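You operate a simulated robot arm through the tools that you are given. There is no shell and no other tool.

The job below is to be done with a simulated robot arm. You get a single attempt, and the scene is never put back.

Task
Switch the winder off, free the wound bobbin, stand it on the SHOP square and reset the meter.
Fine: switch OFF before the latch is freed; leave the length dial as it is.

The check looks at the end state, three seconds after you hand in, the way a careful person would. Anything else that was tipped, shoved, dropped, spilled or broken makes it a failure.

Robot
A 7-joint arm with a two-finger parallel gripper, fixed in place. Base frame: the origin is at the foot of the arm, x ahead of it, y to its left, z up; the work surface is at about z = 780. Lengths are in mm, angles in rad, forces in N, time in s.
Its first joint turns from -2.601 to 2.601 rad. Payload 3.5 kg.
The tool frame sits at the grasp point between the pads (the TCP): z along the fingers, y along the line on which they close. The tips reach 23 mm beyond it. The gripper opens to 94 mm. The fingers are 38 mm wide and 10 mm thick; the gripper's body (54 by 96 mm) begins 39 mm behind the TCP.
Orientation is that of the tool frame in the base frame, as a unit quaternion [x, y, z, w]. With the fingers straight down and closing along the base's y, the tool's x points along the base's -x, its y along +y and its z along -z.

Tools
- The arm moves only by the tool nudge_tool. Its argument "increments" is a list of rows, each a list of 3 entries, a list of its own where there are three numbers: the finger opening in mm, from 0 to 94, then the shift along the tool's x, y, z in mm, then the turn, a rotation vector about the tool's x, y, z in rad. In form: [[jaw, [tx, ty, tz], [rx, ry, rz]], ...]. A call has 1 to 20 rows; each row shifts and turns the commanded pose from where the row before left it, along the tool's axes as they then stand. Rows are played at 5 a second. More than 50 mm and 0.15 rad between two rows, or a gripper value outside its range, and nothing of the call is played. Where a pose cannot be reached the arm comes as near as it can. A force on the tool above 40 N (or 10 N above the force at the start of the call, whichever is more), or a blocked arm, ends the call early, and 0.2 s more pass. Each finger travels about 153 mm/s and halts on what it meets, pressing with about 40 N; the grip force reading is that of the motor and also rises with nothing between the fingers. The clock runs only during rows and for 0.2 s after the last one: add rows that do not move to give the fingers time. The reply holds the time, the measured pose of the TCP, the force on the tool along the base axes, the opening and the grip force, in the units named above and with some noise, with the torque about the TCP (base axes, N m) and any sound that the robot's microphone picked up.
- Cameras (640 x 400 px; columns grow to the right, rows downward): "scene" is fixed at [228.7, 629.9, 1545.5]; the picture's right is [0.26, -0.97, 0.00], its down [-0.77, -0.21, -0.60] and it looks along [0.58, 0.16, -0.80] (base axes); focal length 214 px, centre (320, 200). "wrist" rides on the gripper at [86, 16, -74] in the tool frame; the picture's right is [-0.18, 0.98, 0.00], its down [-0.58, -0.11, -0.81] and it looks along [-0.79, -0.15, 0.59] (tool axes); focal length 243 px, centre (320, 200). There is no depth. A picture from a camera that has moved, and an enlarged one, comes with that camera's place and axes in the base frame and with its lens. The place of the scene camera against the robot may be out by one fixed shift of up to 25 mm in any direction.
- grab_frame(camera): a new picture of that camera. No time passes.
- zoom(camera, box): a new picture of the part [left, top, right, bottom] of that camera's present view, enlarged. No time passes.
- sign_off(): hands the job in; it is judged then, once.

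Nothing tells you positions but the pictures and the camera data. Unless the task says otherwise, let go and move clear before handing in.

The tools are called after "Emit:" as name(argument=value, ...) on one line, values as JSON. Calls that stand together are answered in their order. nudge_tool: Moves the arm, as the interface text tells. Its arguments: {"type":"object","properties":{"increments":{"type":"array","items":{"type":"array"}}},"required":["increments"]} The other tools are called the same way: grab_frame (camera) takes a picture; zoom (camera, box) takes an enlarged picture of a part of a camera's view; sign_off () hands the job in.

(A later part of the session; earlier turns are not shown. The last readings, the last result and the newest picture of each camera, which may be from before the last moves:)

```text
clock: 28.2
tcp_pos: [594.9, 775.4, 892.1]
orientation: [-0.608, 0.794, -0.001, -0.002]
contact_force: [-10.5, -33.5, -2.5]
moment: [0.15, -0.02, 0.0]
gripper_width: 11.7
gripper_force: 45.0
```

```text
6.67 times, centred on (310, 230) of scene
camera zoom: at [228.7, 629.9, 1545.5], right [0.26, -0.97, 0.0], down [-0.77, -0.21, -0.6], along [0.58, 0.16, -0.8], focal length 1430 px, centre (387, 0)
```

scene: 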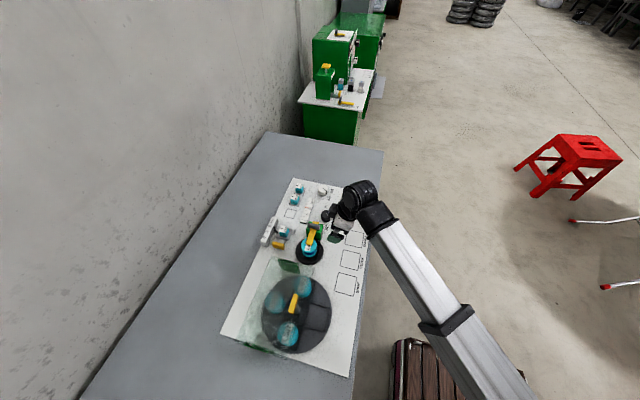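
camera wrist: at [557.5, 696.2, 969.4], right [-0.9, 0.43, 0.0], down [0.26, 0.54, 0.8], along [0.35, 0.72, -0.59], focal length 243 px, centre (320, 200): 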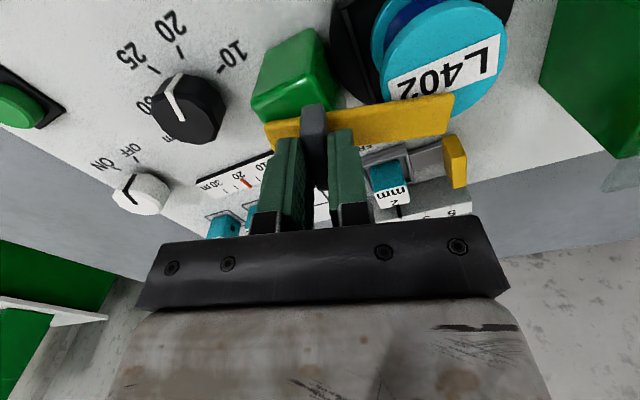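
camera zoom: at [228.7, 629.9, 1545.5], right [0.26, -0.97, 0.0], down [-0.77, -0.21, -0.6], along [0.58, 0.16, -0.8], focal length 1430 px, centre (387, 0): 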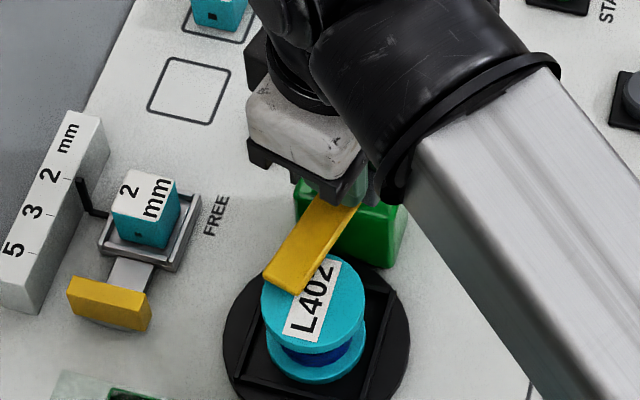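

The arm swivels about a pivot right under the fin, and the label reads L402. I'll remove my arc offset and continue with pure rotation.

Emit:
nudge_tool(increments=[[8, [2.8, 0, 0], [0, 0, 0]], [8, [0, 0, 0], [0, 0, 0.131]], [8, [0, 0, 0], [0, 0, 0.131]], [8, [0, 0, 0], [0, 0, 0.131]], [8, [0, 0, 0], [0, 0, 0.131]], [8, [0, 0, 0], [0, 0, 0]]])

Emit:
zoom(camera="scene", box=[270, 200, 350, 260])

```text
clock: 29.6
tcp_pos: [595.4, 775.4, 892.5]
orientation: [-0.381, 0.924, -0.003, -0.001]
contact_force: [4.4, -27.6, -14.5]
moment: [-1.23, 0.89, -0.02]
gripper_width: 11.8
gripper_force: 45.2
```

```text
6.67 times, centred on (310, 230) of scene
camera zoom: at [228.7, 629.9, 1545.5], right [0.26, -0.97, 0.0], down [-0.77, -0.21, -0.6], along [0.58, 0.16, -0.8], focal length 1430 px, centre (387, 0)
```

zoom: 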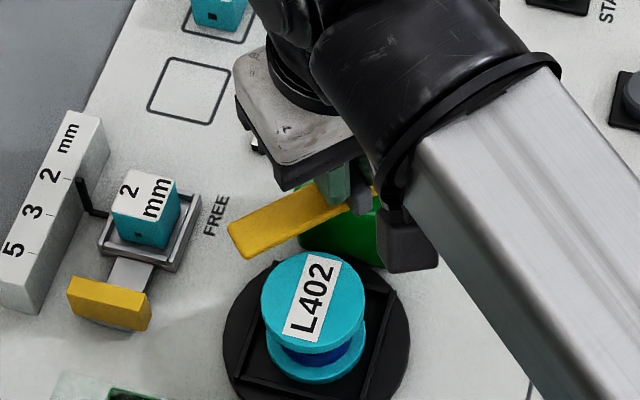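

It's now 45° round. I'll relieve the side load and continue to 90°.

Emit:
nudge_tool(increments=[[8, [1.27, -1.84, 0.7], [0, 0, 0]], [8, [0, 0, 0], [0, 0, 0.131]], [8, [0, 0, 0], [0, 0, 0.131]], [8, [0, 0, 0], [0, 0, 0.131]], [8, [0, 0, 0], [0, 0, 0]]])

Emit:
zoom(camera="scene", box=[270, 200, 350, 260])

```text
clock: 30.8
tcp_pos: [594.1, 774.8, 893.3]
orientation: [-0.194, 0.981, 0.001, 0.0]
contact_force: [3.3, 7.2, -7.7]
moment: [-0.36, 0.96, 0.02]
gripper_width: 11.5
gripper_force: 44.4
```

```text
6.67 times, centred on (310, 230) of scene
camera zoom: at [228.7, 629.9, 1545.5], right [0.26, -0.97, 0.0], down [-0.77, -0.21, -0.6], along [0.58, 0.16, -0.8], focal length 1430 px, centre (387, 0)
```

zoom: 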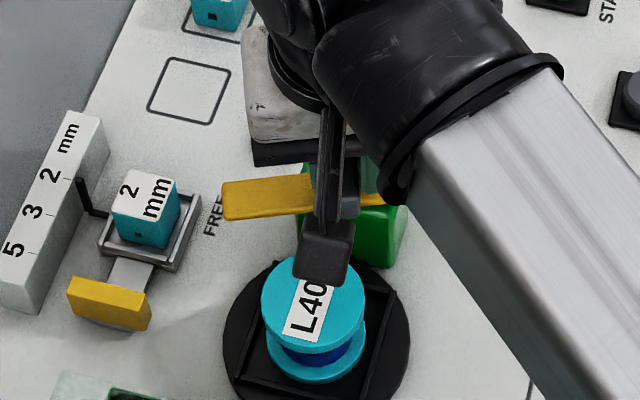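

It's at about 67°. Three more steps will bring the arm pointing to FREE.

Emit:
nudge_tool(increments=[[8, [0, 0.5, 0], [0, 0, 0.131]], [8, [0, 0, 0], [0, 0, 0.131]], [8, [0, 0, 0], [0, 0, 0.131]], [8, [0, 0, 0], [0, 0, 0]]])

Emit:
zoom(camera="scene", box=[270, 200, 350, 260])

Emit:
grab_frame(camera="wrist")

```text
clock: 31.8
tcp_pos: [595.1, 774.5, 893.6]
orientation: [0.002, 1.0, 0.0, 0.0]
contact_force: [14.1, 16.1, -3.0]
moment: [0.27, 0.74, 0.16]
gripper_width: 11.9
gripper_force: 45.3
```

```text
6.67 times, centred on (310, 230) of scene
camera zoom: at [228.7, 629.9, 1545.5], right [0.26, -0.97, 0.0], down [-0.77, -0.21, -0.6], along [0.58, 0.16, -0.8], focal length 1430 px, centre (387, 0)
```

zoom: 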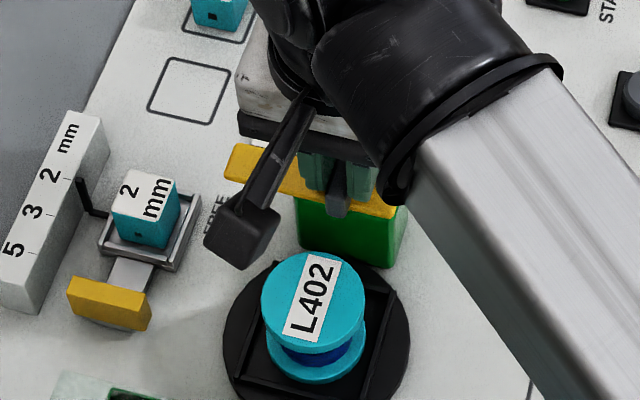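

```text
taken
camera wrist: at [509.3, 791.3, 969.0], right [0.19, 0.98, 0.0], down [0.58, -0.11, 0.81], along [0.79, -0.15, -0.59], focal length 243 px, centre (320, 200)
```

wrist: 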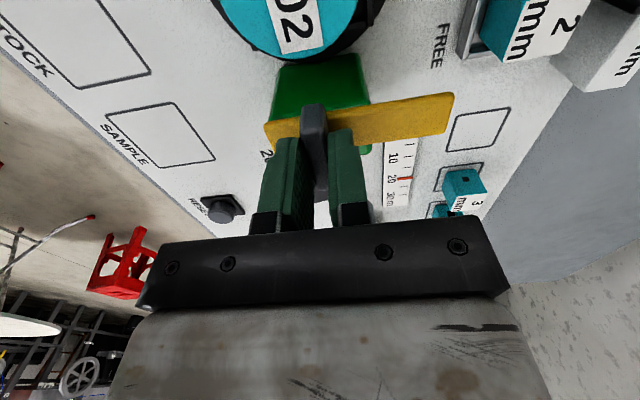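

The arm points along +y at FREE and the bobbin top is clear. I'll relieve the load, open slightly and rise.

Emit:
nudge_tool(increments=[[8, [-0.8, 1, 0], [0, 0, 0]], [40, [0, 0, 0], [0, 0, 0]], [40, [0, 0, 0], [0, 0, 0]], [40, [0, 0, -30], [0, 0, 0]], [60, [0, 0, -40], [0, 0, 0]], [94, [0, 0, -40], [0, 0, 0]], [94, [0, 0, 0], [0, 0, 0]]])

Emit:
grab_frame(camera="wrist")

Emit:
zoom(camera="scene", box=[270, 200, 350, 260])

```text
clock: 33.4
tcp_pos: [594.5, 774.6, 1005.2]
orientation: [0.001, 1.0, -0.001, 0.0]
contact_force: [-0.8, 0.1, 0.5]
moment: [-0.01, -0.02, 0.01]
gripper_width: 94.1
gripper_force: 0.1
```

```text
taken
camera wrist: at [508.4, 790.6, 1081.1], right [0.19, 0.98, 0.0], down [0.58, -0.11, 0.81], along [0.79, -0.15, -0.59], focal length 243 px, centre (320, 200)
```

wrist: 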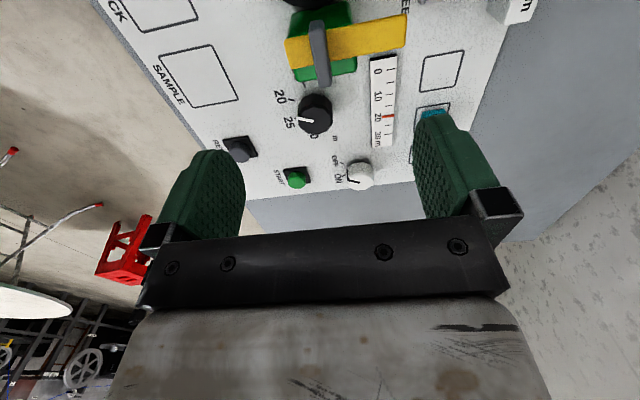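

```text
6.67 times, centred on (310, 230) of scene
camera zoom: at [228.7, 629.9, 1545.5], right [0.26, -0.97, 0.0], down [-0.77, -0.21, -0.6], along [0.58, 0.16, -0.8], focal length 1430 px, centre (387, 0)
```

zoom: 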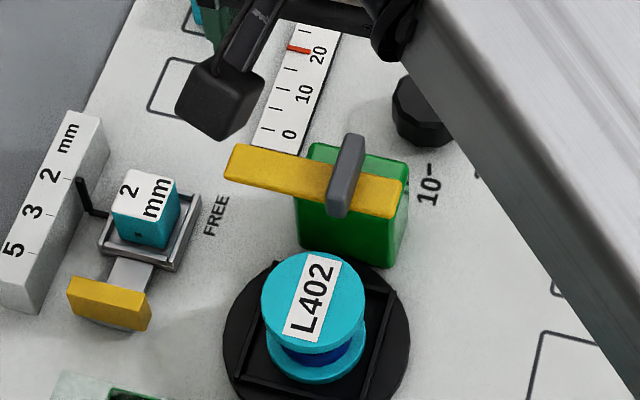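

The latch stays at FREE. I'll now move above the bobbin at about (530, 774), yawed about 30° to keep the camera away from the glass cover and the body away from the latch fin, and check the alignment.

Emit:
nudge_tool(increments=[[94, [32, 0, 0], [0, 0, 0]], [94, [32, 0, 0], [0, 0, 0]], [94, [0, 0, 20], [0, 0, -0.131]], [94, [0, 0, 20], [0, 0, -0.131]], [94, [0, 0, 20], [0, 0, -0.131]], [80, [0, 0, 10], [0, 0, -0.131]], [80, [0, 0, 0], [0, 0, 0]]])

Emit:
grab_frame(camera="wrist")

Emit:
zoom(camera="scene", box=[260, 190, 360, 290])

```text
clock: 35.0
tcp_pos: [531.0, 775.3, 931.9]
orientation: [-0.26, 0.966, 0.0, -0.001]
contact_force: [0.0, 0.4, 0.3]
moment: [0.04, 0.04, -0.01]
gripper_width: 80.0
gripper_force: 0.0
```

```text
taken
camera wrist: at [449.5, 746.1, 1008.1], right [-0.33, 0.94, 0.0], down [0.56, 0.2, 0.81], along [0.76, 0.27, -0.59], focal length 243 px, centre (320, 200)
```

wrist: 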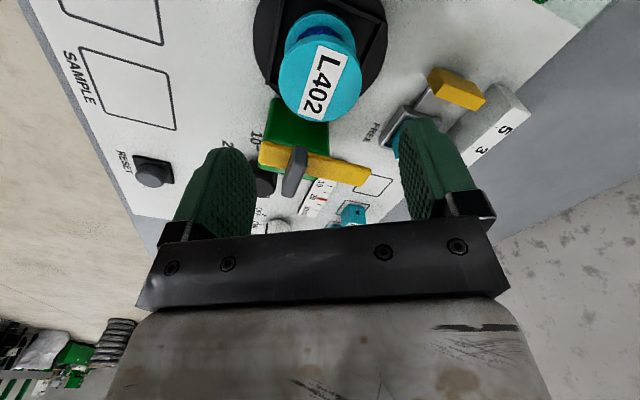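

```text
4.00 times, centred on (310, 240) of scene
camera zoom: at [228.7, 629.9, 1545.5], right [0.26, -0.97, 0.0], down [-0.77, -0.21, -0.6], along [0.58, 0.16, -0.8], focal length 858 px, centre (360, 40)
```

zoom: 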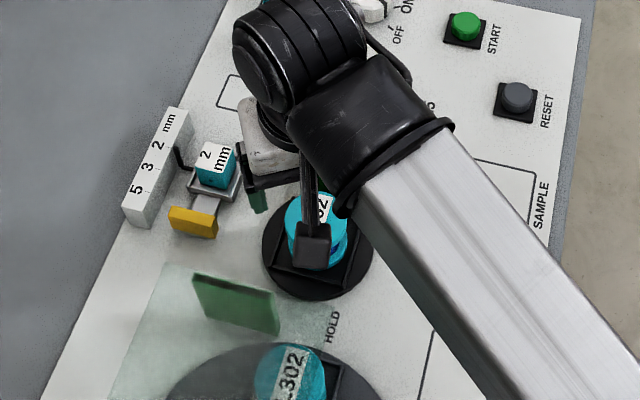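

The bobbin's top centre is at (531, 774.5), almost exactly under the TCP. I'll descend in two stages.

Emit:
nudge_tool(increments=[[80, [0, 0, 20], [0, 0, 0]], [80, [0, 0, 20], [0, 0, 0]], [80, [0, 0, 15], [0, 0, 0]], [80, [0, 0, 0], [0, 0, 0]]])

Emit:
grab_frame(camera="wrist")

Emit:
zoom(camera="scene", box=[260, 190, 360, 290])

```text
clock: 36.0
tcp_pos: [532.5, 775.0, 876.4]
orientation: [-0.259, 0.966, 0.0, 0.0]
contact_force: [0.3, 0.2, 0.5]
moment: [0.01, -0.02, -0.01]
gripper_width: 79.8
gripper_force: 0.0
```

```text
taken
camera wrist: at [449.6, 745.7, 953.1], right [-0.33, 0.94, 0.0], down [0.56, 0.2, 0.81], along [0.76, 0.27, -0.59], focal length 243 px, centre (320, 200)
```

wrist: 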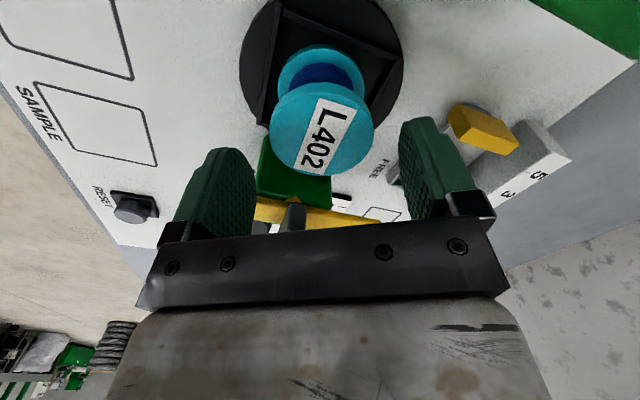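

```text
4.00 times, centred on (310, 240) of scene
camera zoom: at [228.7, 629.9, 1545.5], right [0.26, -0.97, 0.0], down [-0.77, -0.21, -0.6], along [0.58, 0.16, -0.8], focal length 858 px, centre (360, 40)
```

zoom: 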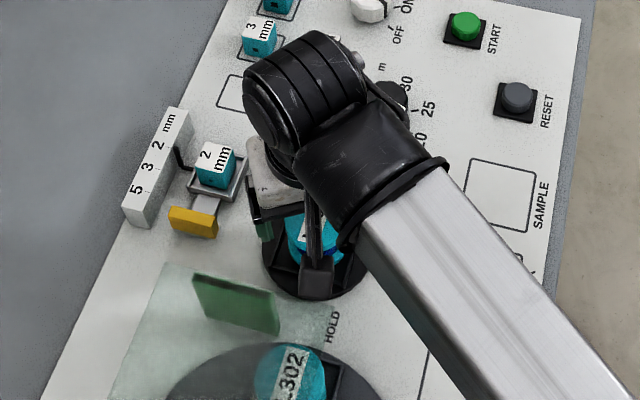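

Column alignment is good. The bobbin may be a few mm further along the pad width, which doesn't matter for the grip. I'll descend to about z 833 and look before closing.

Emit:
nudge_tool(increments=[[80, [0, 0.3, 15], [0, 0, 0]], [80, [0, 0, 15], [0, 0, 0]], [80, [0, 0, 13], [0, 0, 0]], [80, [0, 0, 0], [0, 0, 0]]])

Emit:
grab_frame(camera="wrist")

Emit:
zoom(camera="wrist", box=[200, 80, 460, 240])

Emit:
zoom(camera="scene", box=[260, 210, 340, 290])

```text
clock: 37.0
tcp_pos: [529.8, 776.2, 834.3]
orientation: [-0.259, 0.966, 0.0, 0.0]
contact_force: [0.6, -0.5, -0.6]
moment: [0.0, -0.02, -0.02]
gripper_width: 79.8
gripper_force: 0.0
```

```text
taken
camera wrist: at [447.9, 747.0, 911.1], right [-0.33, 0.94, 0.0], down [0.56, 0.2, 0.81], along [0.76, 0.27, -0.59], focal length 243 px, centre (320, 200)
```

wrist: 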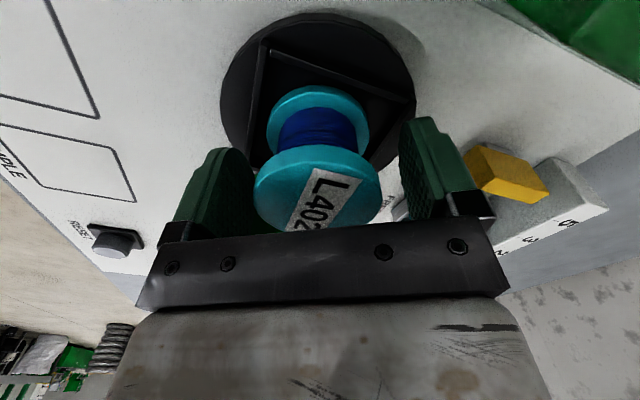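

```text
2.46 times, centred on (330, 160) of wrist
camera zoom: at [447.9, 747.0, 911.1], right [-0.33, 0.94, 0.0], down [0.56, 0.2, 0.81], along [0.76, 0.27, -0.59], focal length 597 px, centre (295, 298)
```

zoom: 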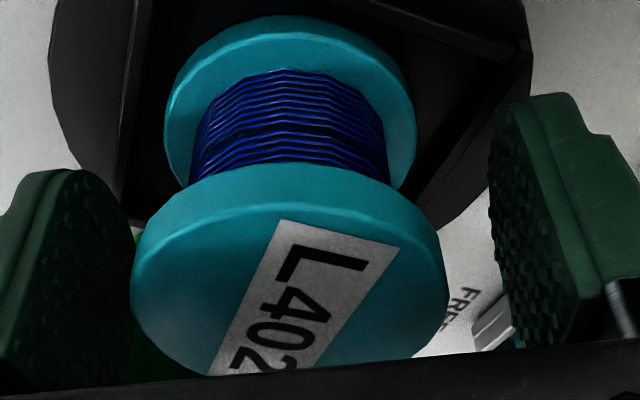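

```text
5.00 times, centred on (300, 250) of scene
camera zoom: at [228.7, 629.9, 1545.5], right [0.26, -0.97, 0.0], down [-0.77, -0.21, -0.6], along [0.58, 0.16, -0.8], focal length 1072 px, centre (420, -50)
```

zoom: 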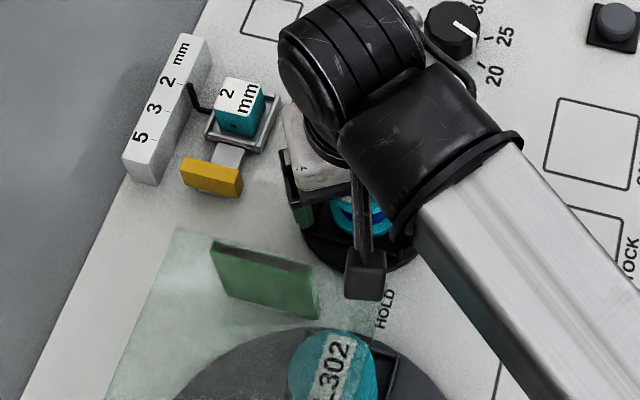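

The upper flange sits right between the pads at TCP height. I'll shift 1 mm to centre and close.

Emit:
nudge_tool(increments=[[80, [0, -1.2, 0], [0, 0, 0]], [66, [0, 0, 0], [0, 0, 0]], [50, [0, 0, 0], [0, 0, 0]], [50, [0, 0, 0], [0, 0, 0]], [50, [0, 0, 0], [0, 0, 0]]])

Emit:
grab_frame(camera="wrist")

```text
clock: 38.2
tcp_pos: [529.9, 773.9, 835.1]
orientation: [-0.259, 0.966, 0.0, 0.0]
contact_force: [-0.5, 0.3, 0.5]
moment: [0.0, -0.03, 0.05]
gripper_width: 55.3
gripper_force: 39.5
```

```text
taken
camera wrist: at [447.9, 745.6, 911.2], right [-0.33, 0.94, 0.0], down [0.56, 0.2, 0.81], along [0.76, 0.27, -0.59], focal length 243 px, centre (320, 200)
```

wrist: 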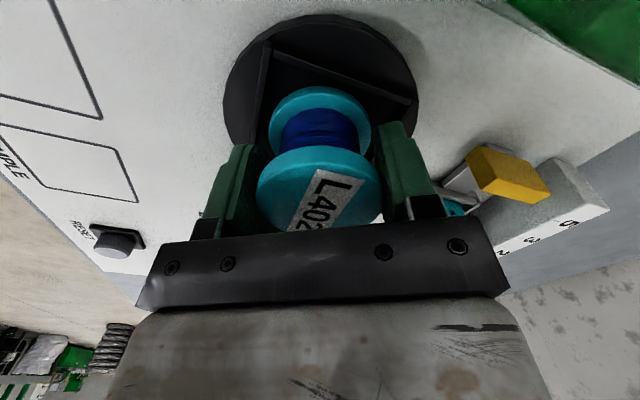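

The flange is held at 55.3 mm. I'll lift it straight up.

Emit:
nudge_tool(increments=[[50, [0, 0, -5], [0, 0, 0]], [50, [0, 0, -10], [0, 0, 0]], [50, [0, 0, -20], [0, 0, 0]], [50, [0, 0, -30], [0, 0, 0]], [50, [0, 0, -35], [0, 0, 0]], [50, [0, 0, -30], [0, 0, 0]], [50, [0, 0, 0], [0, 0, 0]]])

Emit:
grab_frame(camera="wrist")

Emit:
zoom(camera="scene", box=[260, 190, 360, 290])

```text
clock: 39.8
tcp_pos: [531.0, 775.6, 965.4]
orientation: [-0.259, 0.966, 0.0, 0.0]
contact_force: [-0.2, 0.2, 0.1]
moment: [0.0, 0.01, -0.01]
gripper_width: 50.0
gripper_force: 0.2
```

```text
taken
camera wrist: at [448.8, 746.1, 1040.7], right [-0.33, 0.94, 0.0], down [0.56, 0.2, 0.81], along [0.76, 0.27, -0.59], focal length 243 px, centre (320, 200)
```

wrist: 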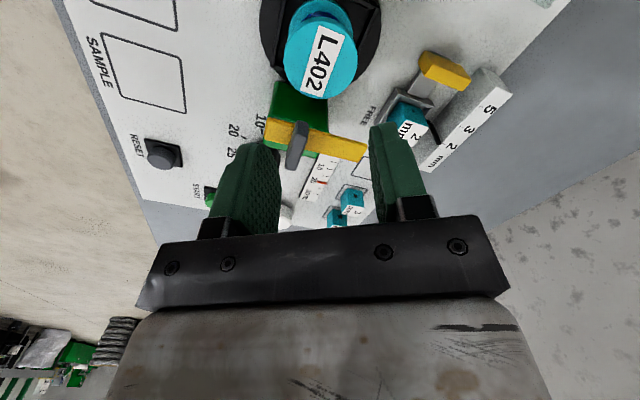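

```text
4.00 times, centred on (310, 240) of scene
camera zoom: at [228.7, 629.9, 1545.5], right [0.26, -0.97, 0.0], down [-0.77, -0.21, -0.6], along [0.58, 0.16, -0.8], focal length 858 px, centre (360, 40)
```

zoom: 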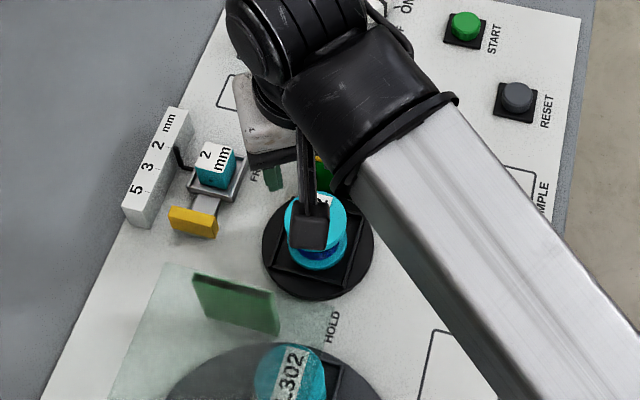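

The jaws closed to 50 and the bobbin stayed on the spindle, so the flange slipped out. I'll check the bobbin's state before retrying.

Emit:
zoom(camera="wrist", box=[220, 0, 420, 140])

Emit:
zoom(camera="scene", box=[280, 210, 340, 260])

```text
2.86 times, centred on (320, 70) of wrist
camera zoom: at [448.8, 746.1, 1040.7], right [-0.33, 0.94, 0.0], down [0.56, 0.2, 0.81], along [0.76, 0.27, -0.59], focal length 693 px, centre (320, 571)
```

zoom: 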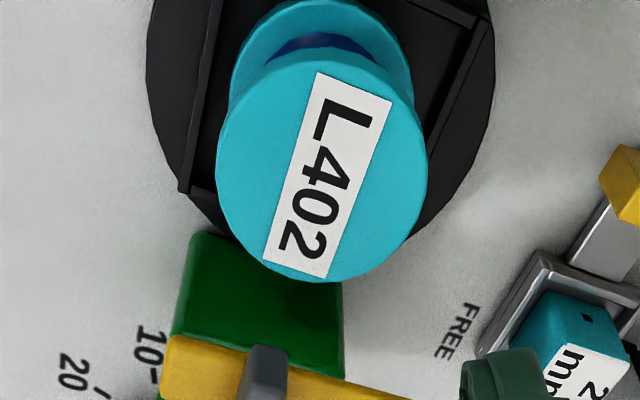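

```text
8.00 times, centred on (310, 235) of scene
camera zoom: at [228.7, 629.9, 1545.5], right [0.26, -0.97, 0.0], down [-0.77, -0.21, -0.6], along [0.58, 0.16, -0.8], focal length 1716 px, centre (400, -80)
```

zoom: 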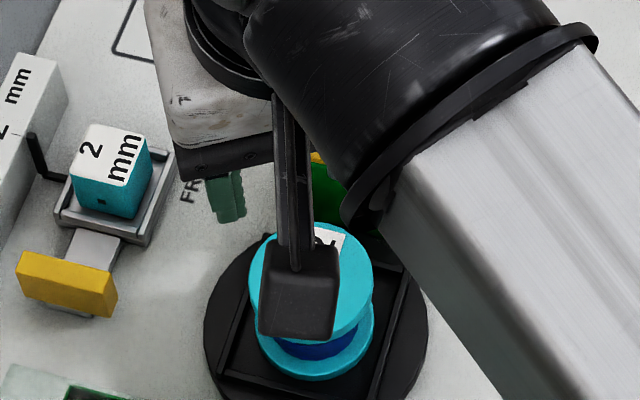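

The bobbin is still upright and seated. The flange, at about z 841–849, was at the upper end of the pads, so I'll regrip with it at mid-pad and a firmer close, then lift slowly while watching forces.

Emit:
nudge_tool(increments=[[80, [0, -0.5, 0], [0, 0, 0]], [80, [0, 0, 30], [0, 0, 0]], [80, [0, 0, 30], [0, 0, 0]], [80, [0, 0, 30], [0, 0, 0]], [80, [0, 0, 27], [0, 0, 0]], [80, [0, 0, 0], [0, 0, 0]], [60, [0, 0, 0], [0, 0, 0]], [30, [0, 0, 0], [0, 0, 0]], [30, [0, 0, 0], [0, 0, 0]], [30, [0, 0, 0], [0, 0, 0]]])

Emit:
grab_frame(camera="wrist")

```text
clock: 42.0
tcp_pos: [533.6, 775.6, 846.2]
orientation: [-0.259, 0.966, 0.0, 0.0]
contact_force: [-0.6, 0.1, -0.6]
moment: [0.02, 0.02, -0.04]
gripper_width: 55.3
gripper_force: 40.2
```

```text
taken
camera wrist: at [450.5, 747.0, 922.6], right [-0.33, 0.94, 0.0], down [0.56, 0.2, 0.81], along [0.76, 0.27, -0.59], focal length 243 px, centre (320, 200)
```

wrist: 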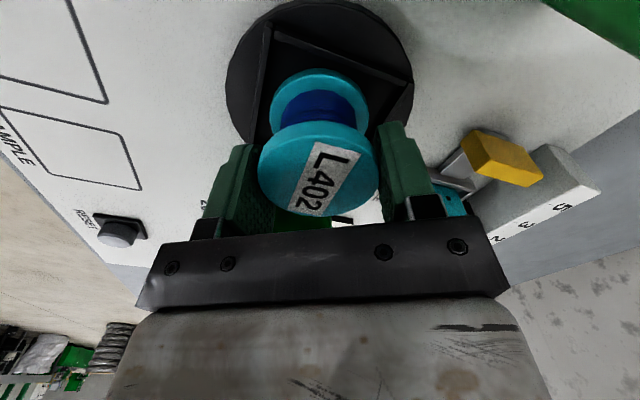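

Gripped again at 55.3 mm, mid-pad. I'll lift 3 mm and read the force.

Emit:
nudge_tool(increments=[[30, [0, 0, -1.5], [0, 0, 0]], [30, [0, 0, -1.5], [0, 0, 0]]])

```text
clock: 42.6
tcp_pos: [532.7, 775.7, 851.0]
orientation: [-0.259, 0.966, -0.001, 0.0]
contact_force: [0.3, -0.4, -1.2]
moment: [0.0, 0.0, 0.0]
gripper_width: 55.5
gripper_force: 40.3
```

Emit:
nudge_tool(increments=[[30, [0, 0, -3], [0, 0, 0]], [30, [0, 0, -3], [0, 0, 0]], [30, [0, 0, 0], [0, 0, 0]]])

Emit:
grab_frame(camera="wrist")

```text
clock: 43.4
tcp_pos: [531.4, 776.6, 856.6]
orientation: [-0.258, 0.966, 0.0, -0.001]
contact_force: [-0.1, 0.1, -1.0]
moment: [-0.02, 0.01, 0.01]
gripper_width: 55.2
gripper_force: 40.1
```

```text
taken
camera wrist: at [449.0, 746.4, 932.4], right [-0.33, 0.94, 0.0], down [0.56, 0.2, 0.81], along [0.76, 0.27, -0.59], focal length 243 px, centre (320, 200)
```

wrist: 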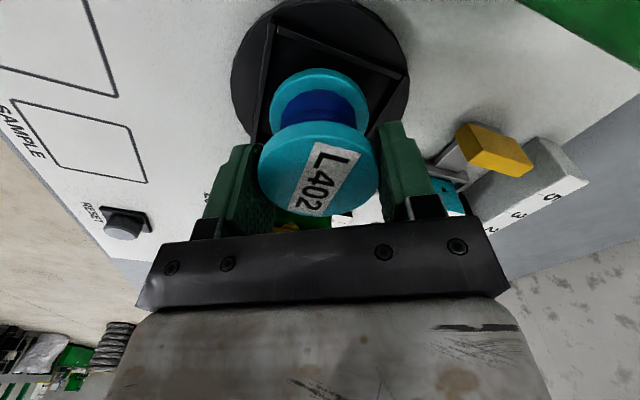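

It's coming up with the gripper now, with its position in view unchanged. I'll continue lifting.

Emit:
nudge_tool(increments=[[30, [0, 0, -5], [0, 0, 0]], [30, [0, 0, -8], [0, 0, 0]], [30, [0, 0, -12], [0, 0, 0]], [30, [0, 0, -15], [0, 0, 0]], [30, [0, 0, -15], [0, 0, 0]], [30, [0, 0, -15], [0, 0, 0]], [30, [0, 0, -15], [0, 0, 0]], [30, [0, 0, -15], [0, 0, 0]], [30, [0, 0, 0], [0, 0, 0]]])

Emit:
grab_frame(camera="wrist")

Emit:
grab_frame(camera="scene")

```text
clock: 45.4
tcp_pos: [530.5, 773.8, 955.6]
orientation: [-0.258, 0.966, -0.001, 0.0]
contact_force: [0.0, 1.0, -2.3]
moment: [-0.03, 0.03, 0.01]
gripper_width: 55.1
gripper_force: 39.8
```

```text
taken
camera wrist: at [449.1, 744.5, 1032.2], right [-0.33, 0.94, 0.0], down [0.56, 0.2, 0.81], along [0.76, 0.27, -0.59], focal length 243 px, centre (320, 200)
```

wrist: 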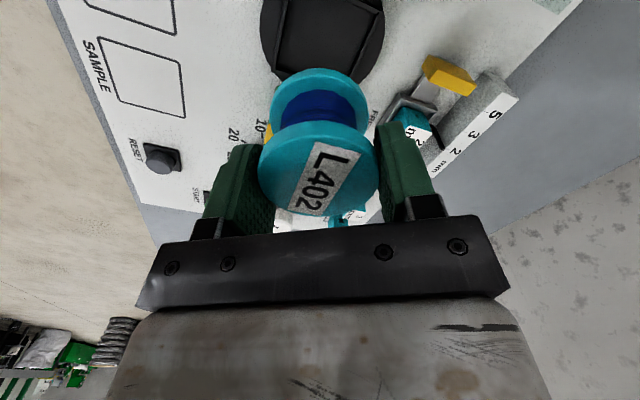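

```text
taken
```

scene: 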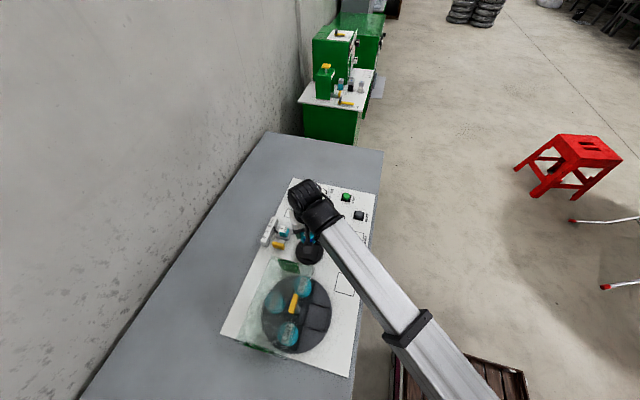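

The bobbin is clear of the spindle. I'll carry it at height toward the SHOP square, which I estimate at (451, 619).

Emit:
nudge_tool(increments=[[30, [24, -16, 0], [0, 0, 0]], [30, [24, -16, 0], [0, 0, 0]], [30, [24, -16, 0], [0, 0, 0]], [30, [24, -16, 0], [0, 0, 0]], [30, [24, -16, 0], [0, 0, 0]], [30, [26.3, -14.5, 0], [0, 0, 0]], [30, [0, 0, 0], [0, 0, 0]]])

Emit:
grab_frame(camera="wrist")

Emit:
zoom(camera="scene", box=[290, 220, 400, 300])

```text
clock: 47.0
tcp_pos: [453.4, 617.6, 956.8]
orientation: [-0.258, 0.966, 0.0, 0.0]
contact_force: [-0.4, 0.5, -2.2]
moment: [-0.01, 0.01, 0.02]
gripper_width: 55.1
gripper_force: 40.3
```

```text
taken
camera wrist: at [370.7, 589.0, 1032.7], right [-0.33, 0.94, 0.0], down [0.56, 0.2, 0.81], along [0.76, 0.27, -0.59], focal length 243 px, centre (320, 200)
```

wrist: 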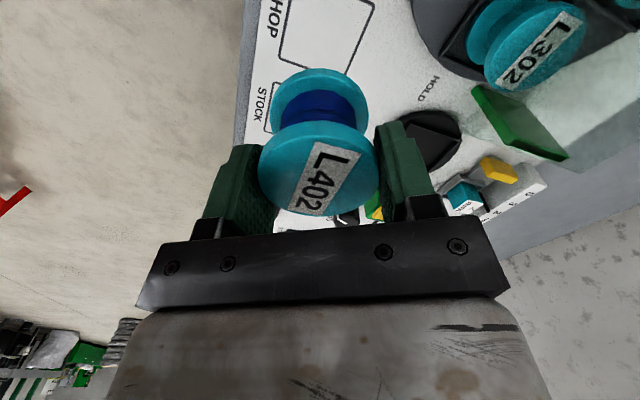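

```text
5.00 times, centred on (345, 260) of scene
camera zoom: at [228.7, 629.9, 1545.5], right [0.26, -0.97, 0.0], down [-0.77, -0.21, -0.6], along [0.58, 0.16, -0.8], focal length 1072 px, centre (195, -100)
```

zoom: 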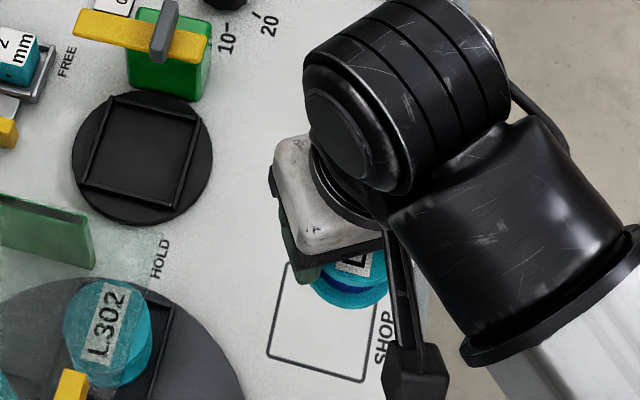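

The SHOP square is visible just in front of the bobbin. I'll zoom to fix its corners more precisely.

Emit:
zoom(camera="wrist", box=[240, 0, 400, 100])

```text
4.00 times, centred on (320, 50) of wrist
camera zoom: at [370.7, 589.0, 1032.7], right [-0.33, 0.94, 0.0], down [0.56, 0.2, 0.81], along [0.76, 0.27, -0.59], focal length 970 px, centre (320, 800)
```

zoom: 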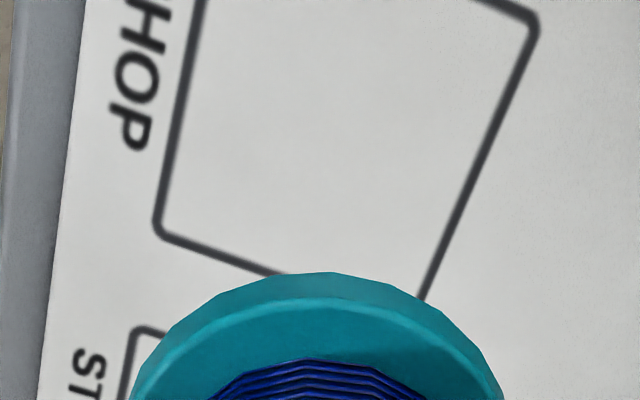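

Emit:
zoom(camera="wrist", box=[230, 50, 410, 230])

```text
2.22 times, centred on (320, 140) of wrist
camera zoom: at [370.7, 589.0, 1032.7], right [-0.33, 0.94, 0.0], down [0.56, 0.2, 0.81], along [0.76, 0.27, -0.59], focal length 539 px, centre (320, 333)
```

zoom: 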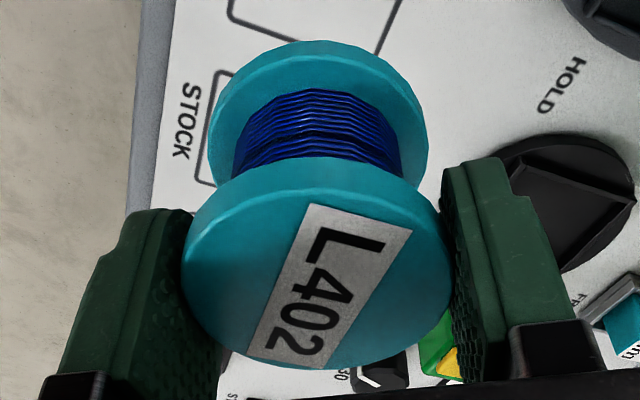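

The square spans about x 418–484 and y 587–655, so its centre is about (450.5, 620). The bobbin axis sits about 4 mm to the camera side of the TCP. I'll correct for that and lower to just above the panel.

Emit:
nudge_tool(increments=[[30, [-2.6, 3.5, 0], [0, 0, 0]], [30, [0, 0, 20], [0, 0, 0]], [30, [0, 0, 20], [0, 0, 0]], [30, [0, 0, 20], [0, 0, 0]], [30, [0, 0, 20], [0, 0, 0]], [30, [0, 0, 20], [0, 0, 0]], [30, [0, 0, 10], [0, 0, 0]], [30, [0, 0, 0], [0, 0, 0]]])

Emit:
grab_frame(camera="wrist")

Emit:
zoom(camera="wrist", box=[230, 0, 410, 160])

Emit:
zoom(camera="scene", box=[310, 250, 390, 310])

```text
clock: 48.8
tcp_pos: [452.2, 624.0, 845.6]
orientation: [-0.259, 0.966, 0.0, 0.0]
contact_force: [-0.1, -0.6, -1.5]
moment: [0.03, 0.04, -0.01]
gripper_width: 55.3
gripper_force: 40.5
```

```text
taken
camera wrist: at [370.0, 595.0, 922.4], right [-0.33, 0.94, 0.0], down [0.56, 0.2, 0.81], along [0.76, 0.27, -0.59], focal length 243 px, centre (320, 200)
```

wrist: 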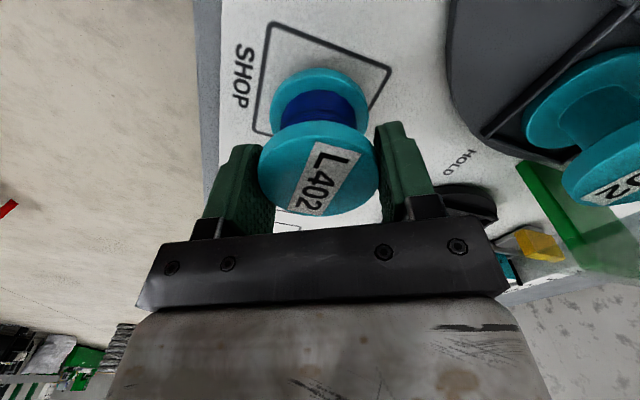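

```text
2.50 times, centred on (320, 80) of wrist
camera zoom: at [370.0, 595.0, 922.4], right [-0.33, 0.94, 0.0], down [0.56, 0.2, 0.81], along [0.76, 0.27, -0.59], focal length 606 px, centre (320, 500)
```

zoom: 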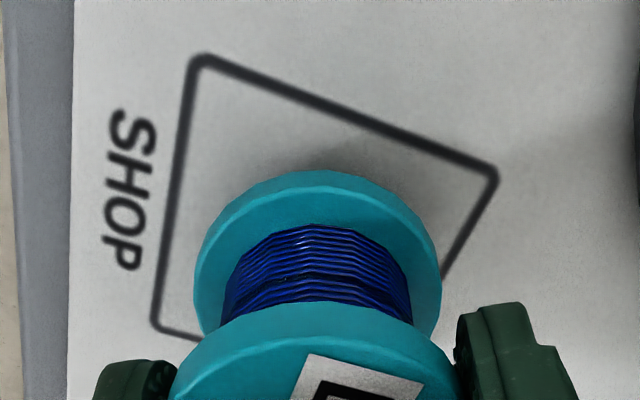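

```text
6.67 times, centred on (350, 280) of scene
camera zoom: at [228.7, 629.9, 1545.5], right [0.26, -0.97, 0.0], down [-0.77, -0.21, -0.6], along [0.58, 0.16, -0.8], focal length 1430 px, centre (120, -333)
```

zoom: 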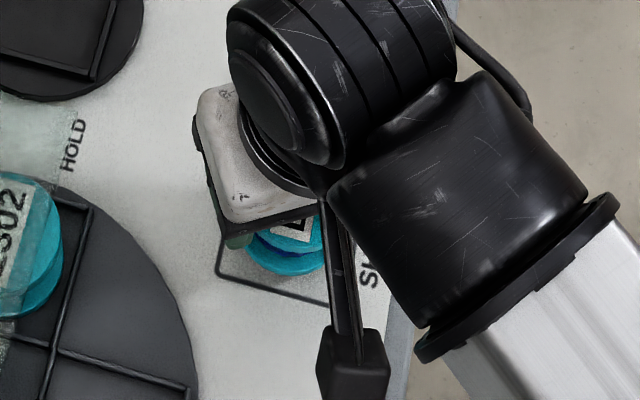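

The bobbin axis is at about (448.7, 622) against a square centre of about (453, 620.5). I'll apply that small correction and lower further.

Emit:
nudge_tool(increments=[[30, [-3, -3.3, 0], [0, 0, 0]], [30, [0, 0, 5], [0, 0, 0]], [30, [0, 0, 4], [0, 0, 0]], [30, [0, 0, 0], [0, 0, 0]]])

Emit:
zoom(camera="wrist", box=[230, 0, 410, 160])

```text
clock: 49.8
tcp_pos: [457.3, 623.3, 837.5]
orientation: [-0.259, 0.966, 0.0, 0.0]
contact_force: [-0.5, -0.1, -0.8]
moment: [-0.01, 0.02, 0.01]
gripper_width: 55.2
gripper_force: 39.8
```

```text
2.50 times, centred on (320, 80) of wrist
camera zoom: at [374.8, 593.8, 913.4], right [-0.33, 0.94, 0.0], down [0.56, 0.2, 0.81], along [0.76, 0.27, -0.59], focal length 606 px, centre (320, 500)
```

zoom: 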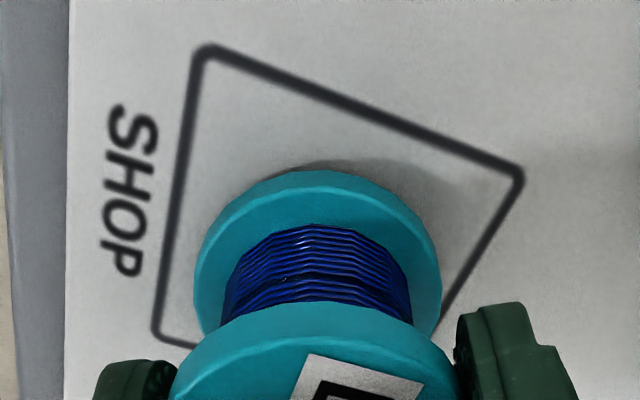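

It's now centred on the square to within about a millimetre. I'll lower gently until contact.

Emit:
nudge_tool(increments=[[30, [0, 0, 1.5], [0, 0, 0]], [30, [0, 0, 1.5], [0, 0, 0]], [30, [0, 0, 0], [0, 0, 0]]])

Emit:
zoom(camera="wrist", box=[230, 0, 410, 160])

```text
clock: 50.6
tcp_pos: [456.6, 622.2, 835.0]
orientation: [-0.259, 0.966, 0.0, 0.0]
contact_force: [-0.8, -0.8, -1.5]
moment: [0.01, -0.01, -0.01]
gripper_width: 55.0
gripper_force: 40.6
```

```text
2.50 times, centred on (320, 80) of wrist
camera zoom: at [374.4, 593.7, 910.9], right [-0.33, 0.94, 0.0], down [0.56, 0.2, 0.81], along [0.76, 0.27, -0.59], focal length 606 px, centre (320, 500)
```

zoom: 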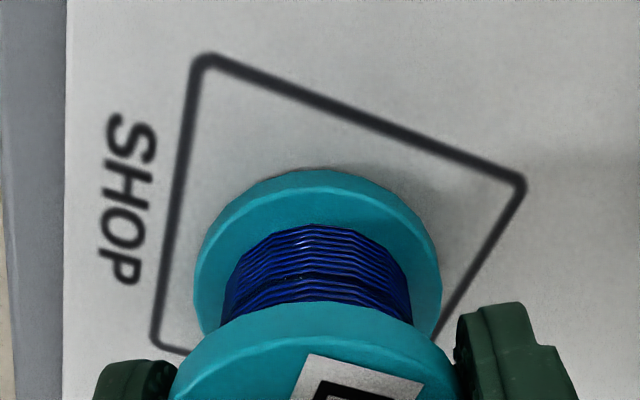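

Emit:
nudge_tool(increments=[[30, [0, 0, 1], [0, 0, 0]], [30, [0, 0, 1], [0, 0, 0]], [30, [0, 0, 0], [0, 0, 0]]])

Emit:
nudge_tool(increments=[[30, [0, 0, 1], [0, 0, 0]], [30, [0, 0, 0], [0, 0, 0]]])

Emit:
nudge_tool(increments=[[30, [0, 0, 1], [0, 0, 0]], [30, [0, 0, 0], [0, 0, 0]]])

Emit:
zoom(camera="wrist", box=[230, 0, 410, 160])

```text
clock: 51.4
tcp_pos: [457.6, 622.2, 834.0]
orientation: [-0.258, 0.966, 0.0, 0.001]
contact_force: [1.4, 0.6, 34.8]
moment: [-0.02, 0.26, -0.03]
gripper_width: 55.0
gripper_force: 39.9
```

```text
clock: 52.0
tcp_pos: [457.3, 623.0, 832.4]
orientation: [-0.26, 0.966, 0.0, 0.001]
contact_force: [-1.3, 0.8, 35.6]
moment: [-0.05, 0.08, -0.02]
gripper_width: 54.9
gripper_force: 40.3
```

```text
clock: 52.6
tcp_pos: [457.0, 623.3, 831.6]
orientation: [-0.258, 0.966, -0.001, 0.001]
contact_force: [2.5, 0.9, 35.6]
moment: [-0.06, 0.1, 0.02]
gripper_width: 55.0
gripper_force: 39.6
```

```text
2.50 times, centred on (320, 80) of wrist
camera zoom: at [374.2, 593.5, 907.2], right [-0.33, 0.94, 0.0], down [0.56, 0.2, 0.81], along [0.76, 0.27, -0.59], focal length 606 px, centre (320, 500)
```

zoom: 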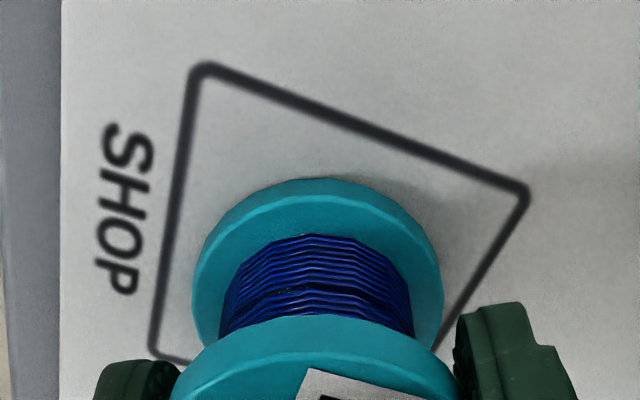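

The bobbin is standing firmly on the panel. I'll ease the pressure a little, open and rise straight up.

Emit:
nudge_tool(increments=[[30, [0, 0, -0.8], [0, 0, 0]], [58, [0, 0, 0], [0, 0, 0]], [70, [0, 0, 0], [0, 0, 0]], [80, [0, 0, 0], [0, 0, 0]], [80, [0, 0, 0], [0, 0, 0]]])

Emit:
grab_frame(camera="wrist")

```text
clock: 53.8
tcp_pos: [456.7, 622.8, 831.4]
orientation: [-0.259, 0.966, 0.0, -0.001]
contact_force: [-0.6, 1.0, 0.4]
moment: [0.01, 0.0, 0.02]
gripper_width: 79.9
gripper_force: 0.0
```

```text
taken
camera wrist: at [374.4, 593.5, 907.4], right [-0.33, 0.94, 0.0], down [0.56, 0.2, 0.81], along [0.76, 0.27, -0.59], focal length 243 px, centre (320, 200)
```

wrist: 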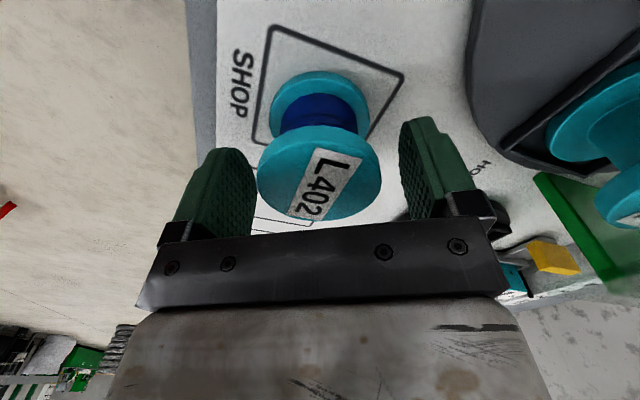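

Released, and the bobbin is upright. I'll rise straight up and check where it ended up.

Emit:
nudge_tool(increments=[[80, [0, 0, -15], [0, 0, 0]], [80, [0, 0, -25], [0, 0, 0]], [80, [0, 0, -40], [0, 0, 0]], [80, [0, 0, -40], [0, 0, 0]], [80, [0, 0, 0], [0, 0, 0]]])

Emit:
grab_frame(camera="wrist")

Emit:
zoom(camera="wrist", box=[240, 0, 420, 110])

```text
clock: 55.0
tcp_pos: [456.5, 618.9, 948.4]
orientation: [-0.259, 0.966, 0.0, 0.0]
contact_force: [-0.1, 1.3, -0.1]
moment: [-0.04, 0.02, 0.03]
gripper_width: 80.1
gripper_force: 0.0
```

```text
taken
camera wrist: at [373.7, 590.7, 1024.3], right [-0.33, 0.94, 0.0], down [0.56, 0.2, 0.81], along [0.76, 0.27, -0.59], focal length 243 px, centre (320, 200)
```

wrist: 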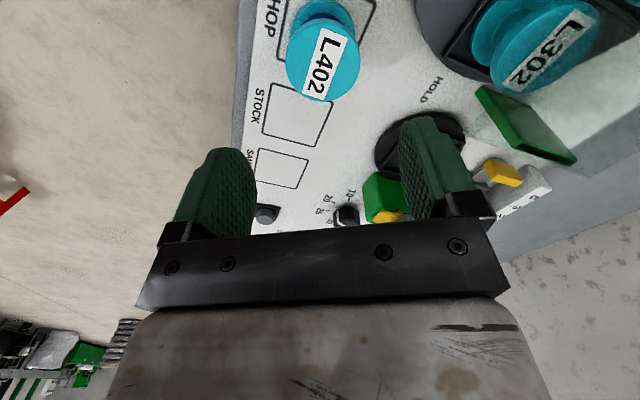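

```text
3.56 times, centred on (330, 55) of wrist
camera zoom: at [373.7, 590.7, 1024.3], right [-0.33, 0.94, 0.0], down [0.56, 0.2, 0.81], along [0.76, 0.27, -0.59], focal length 863 px, centre (284, 716)
```

zoom: 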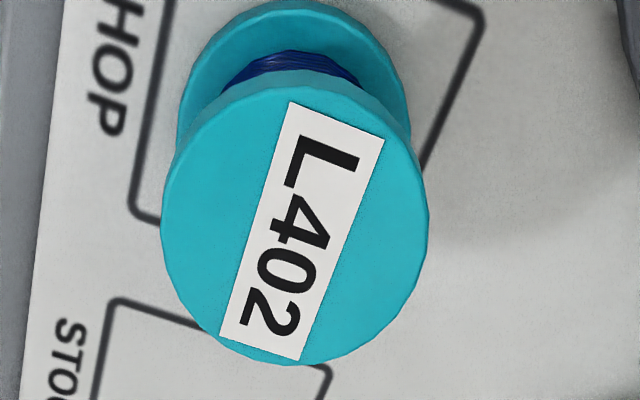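

L402 stands within the SHOP square. Next is the RESET button at about (735, 626): I'll square the tool, close the fingers and move over.

Emit:
nudge_tool(increments=[[60, [0, 0, -5], [0, 0, 0.131]], [40, [0, 0, -5], [0, 0, 0.131]], [20, [0, 0, 0], [0, 0, 0.131]], [0, [0, 0, 0], [0, 0, 0.131]], [0, [-45, 0, 0], [0, 0, 0]], [0, [-45, 0, 0], [0, 0, 0]], [0, [-45, 0, 0], [0, 0, 0]], [0, [-45, 0, 0], [0, 0, 0]], [0, [-40, 0, 0], [0, 0, 0]], [0, [0, 0, 0], [0, 0, 0]]])

Emit:
grab_frame(camera="wrist")

Emit:
zoom(camera="scene", box=[290, 230, 390, 310])

```text
clock: 57.2
tcp_pos: [678.7, 623.9, 962.0]
orientation: [0.0, 1.0, 0.0, 0.0]
contact_force: [0.4, -0.5, 0.2]
moment: [-0.01, 0.03, 0.0]
gripper_width: 0.1
gripper_force: 40.5
```

```text
taken
camera wrist: at [592.4, 640.0, 1037.6], right [0.19, 0.98, 0.0], down [0.58, -0.11, 0.81], along [0.79, -0.15, -0.59], focal length 243 px, centre (320, 200)
```

wrist: 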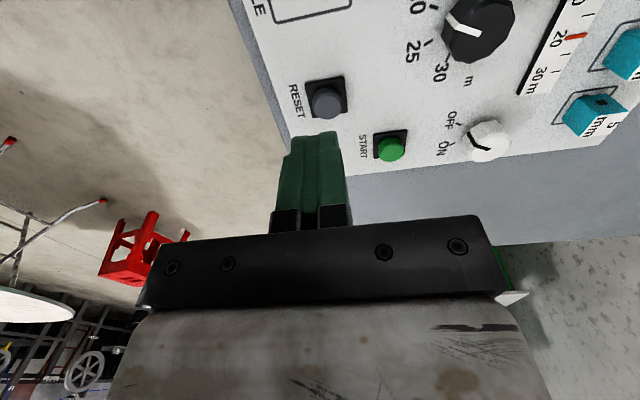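

```text
5.00 times, centred on (340, 270) of scene
camera zoom: at [228.7, 629.9, 1545.5], right [0.26, -0.97, 0.0], down [-0.77, -0.21, -0.6], along [0.58, 0.16, -0.8], focal length 1072 px, centre (220, -150)
```

zoom: 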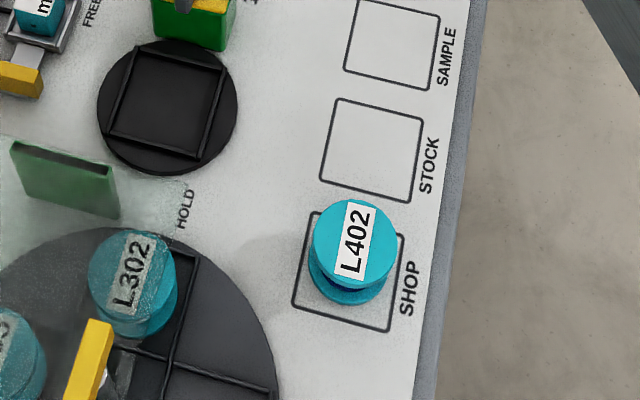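

The bobbin looks centred in the SHOP square and upright. RESET looks to be near (736, 620), so I'll open the fingers and go lower to measure it better.

Emit:
nudge_tool(increments=[[40, [-8, -1, 25], [0, 0, 0]], [80, [-8, -1, 25], [0, 0, 0]], [94, [-8, -1, 25], [0, 0, 0]], [94, [0, 0, 0], [0, 0, 0]]])

Emit:
grab_frame(camera="wrist")

Emit:
zoom(camera="wrist", box=[240, 60, 400, 180])

```text
clock: 58.2
tcp_pos: [700.9, 619.2, 886.6]
orientation: [0.0, 1.0, -0.001, 0.0]
contact_force: [0.4, 0.0, 0.3]
moment: [0.0, 0.02, -0.01]
gripper_width: 94.1
gripper_force: 0.1
```

```text
taken
camera wrist: at [614.5, 634.8, 961.9], right [0.19, 0.98, 0.0], down [0.58, -0.11, 0.81], along [0.79, -0.15, -0.59], focal length 243 px, centre (320, 200)
```

wrist: 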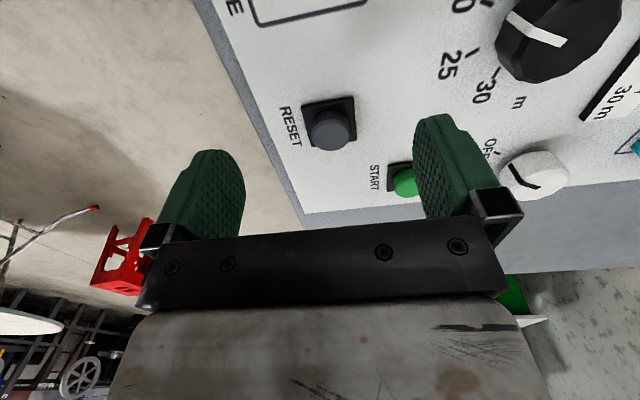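

```text
3.33 times, centred on (320, 120) of wrist
camera zoom: at [614.5, 634.8, 961.9], right [0.19, 0.98, 0.0], down [0.58, -0.11, 0.81], along [0.79, -0.15, -0.59], focal length 809 px, centre (320, 467)
```

zoom: 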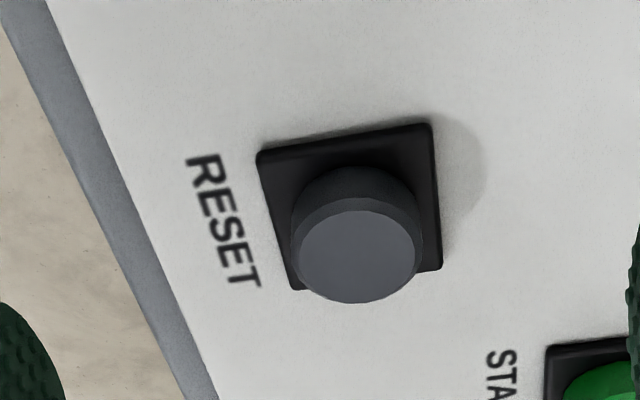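

RESET's cap is centred at about (737, 620.5) with its top near z 808. I'll close the fingers, move over it and come down toward the cap.

Emit:
nudge_tool(increments=[[50, [-18, 0.6, 0], [0, 0, 0]], [0, [-18, 0.6, 0], [0, 0, 0]], [0, [0, 0, 0], [0, 0, 0]], [0, [0, 0, 20], [0, 0, 0]], [0, [0, 0, 20], [0, 0, 0]], [0, [0, 0, 0], [0, 0, 0]]])

Emit:
grab_frame(camera="wrist")

Emit:
zoom(camera="scene", box=[320, 180, 390, 230])

```text
clock: 59.6
tcp_pos: [740.5, 620.4, 847.1]
orientation: [0.001, 1.0, 0.0, 0.0]
contact_force: [0.4, -0.9, 0.0]
moment: [-0.03, 0.02, 0.0]
gripper_width: 0.0
gripper_force: 40.0
```

```text
taken
camera wrist: at [652.6, 636.6, 923.7], right [0.19, 0.98, 0.0], down [0.58, -0.11, 0.81], along [0.79, -0.15, -0.59], focal length 243 px, centre (320, 200)
```

wrist: 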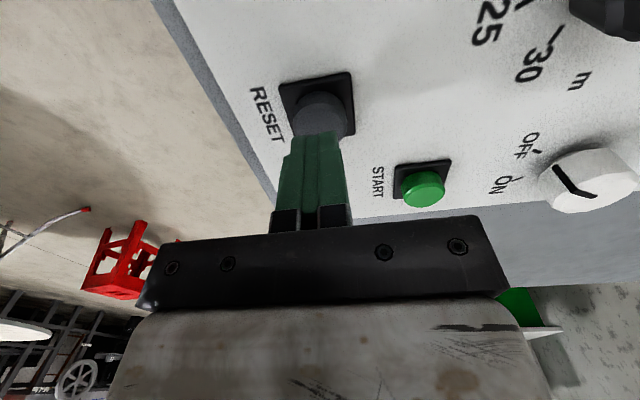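

```text
8.00 times, centred on (355, 205) of scene
camera zoom: at [228.7, 629.9, 1545.5], right [0.26, -0.97, 0.0], down [-0.77, -0.21, -0.6], along [0.58, 0.16, -0.8], focal length 1716 px, centre (40, 160)
```

zoom: 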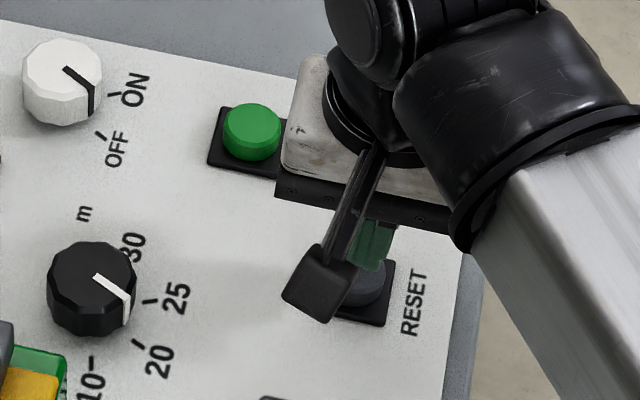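

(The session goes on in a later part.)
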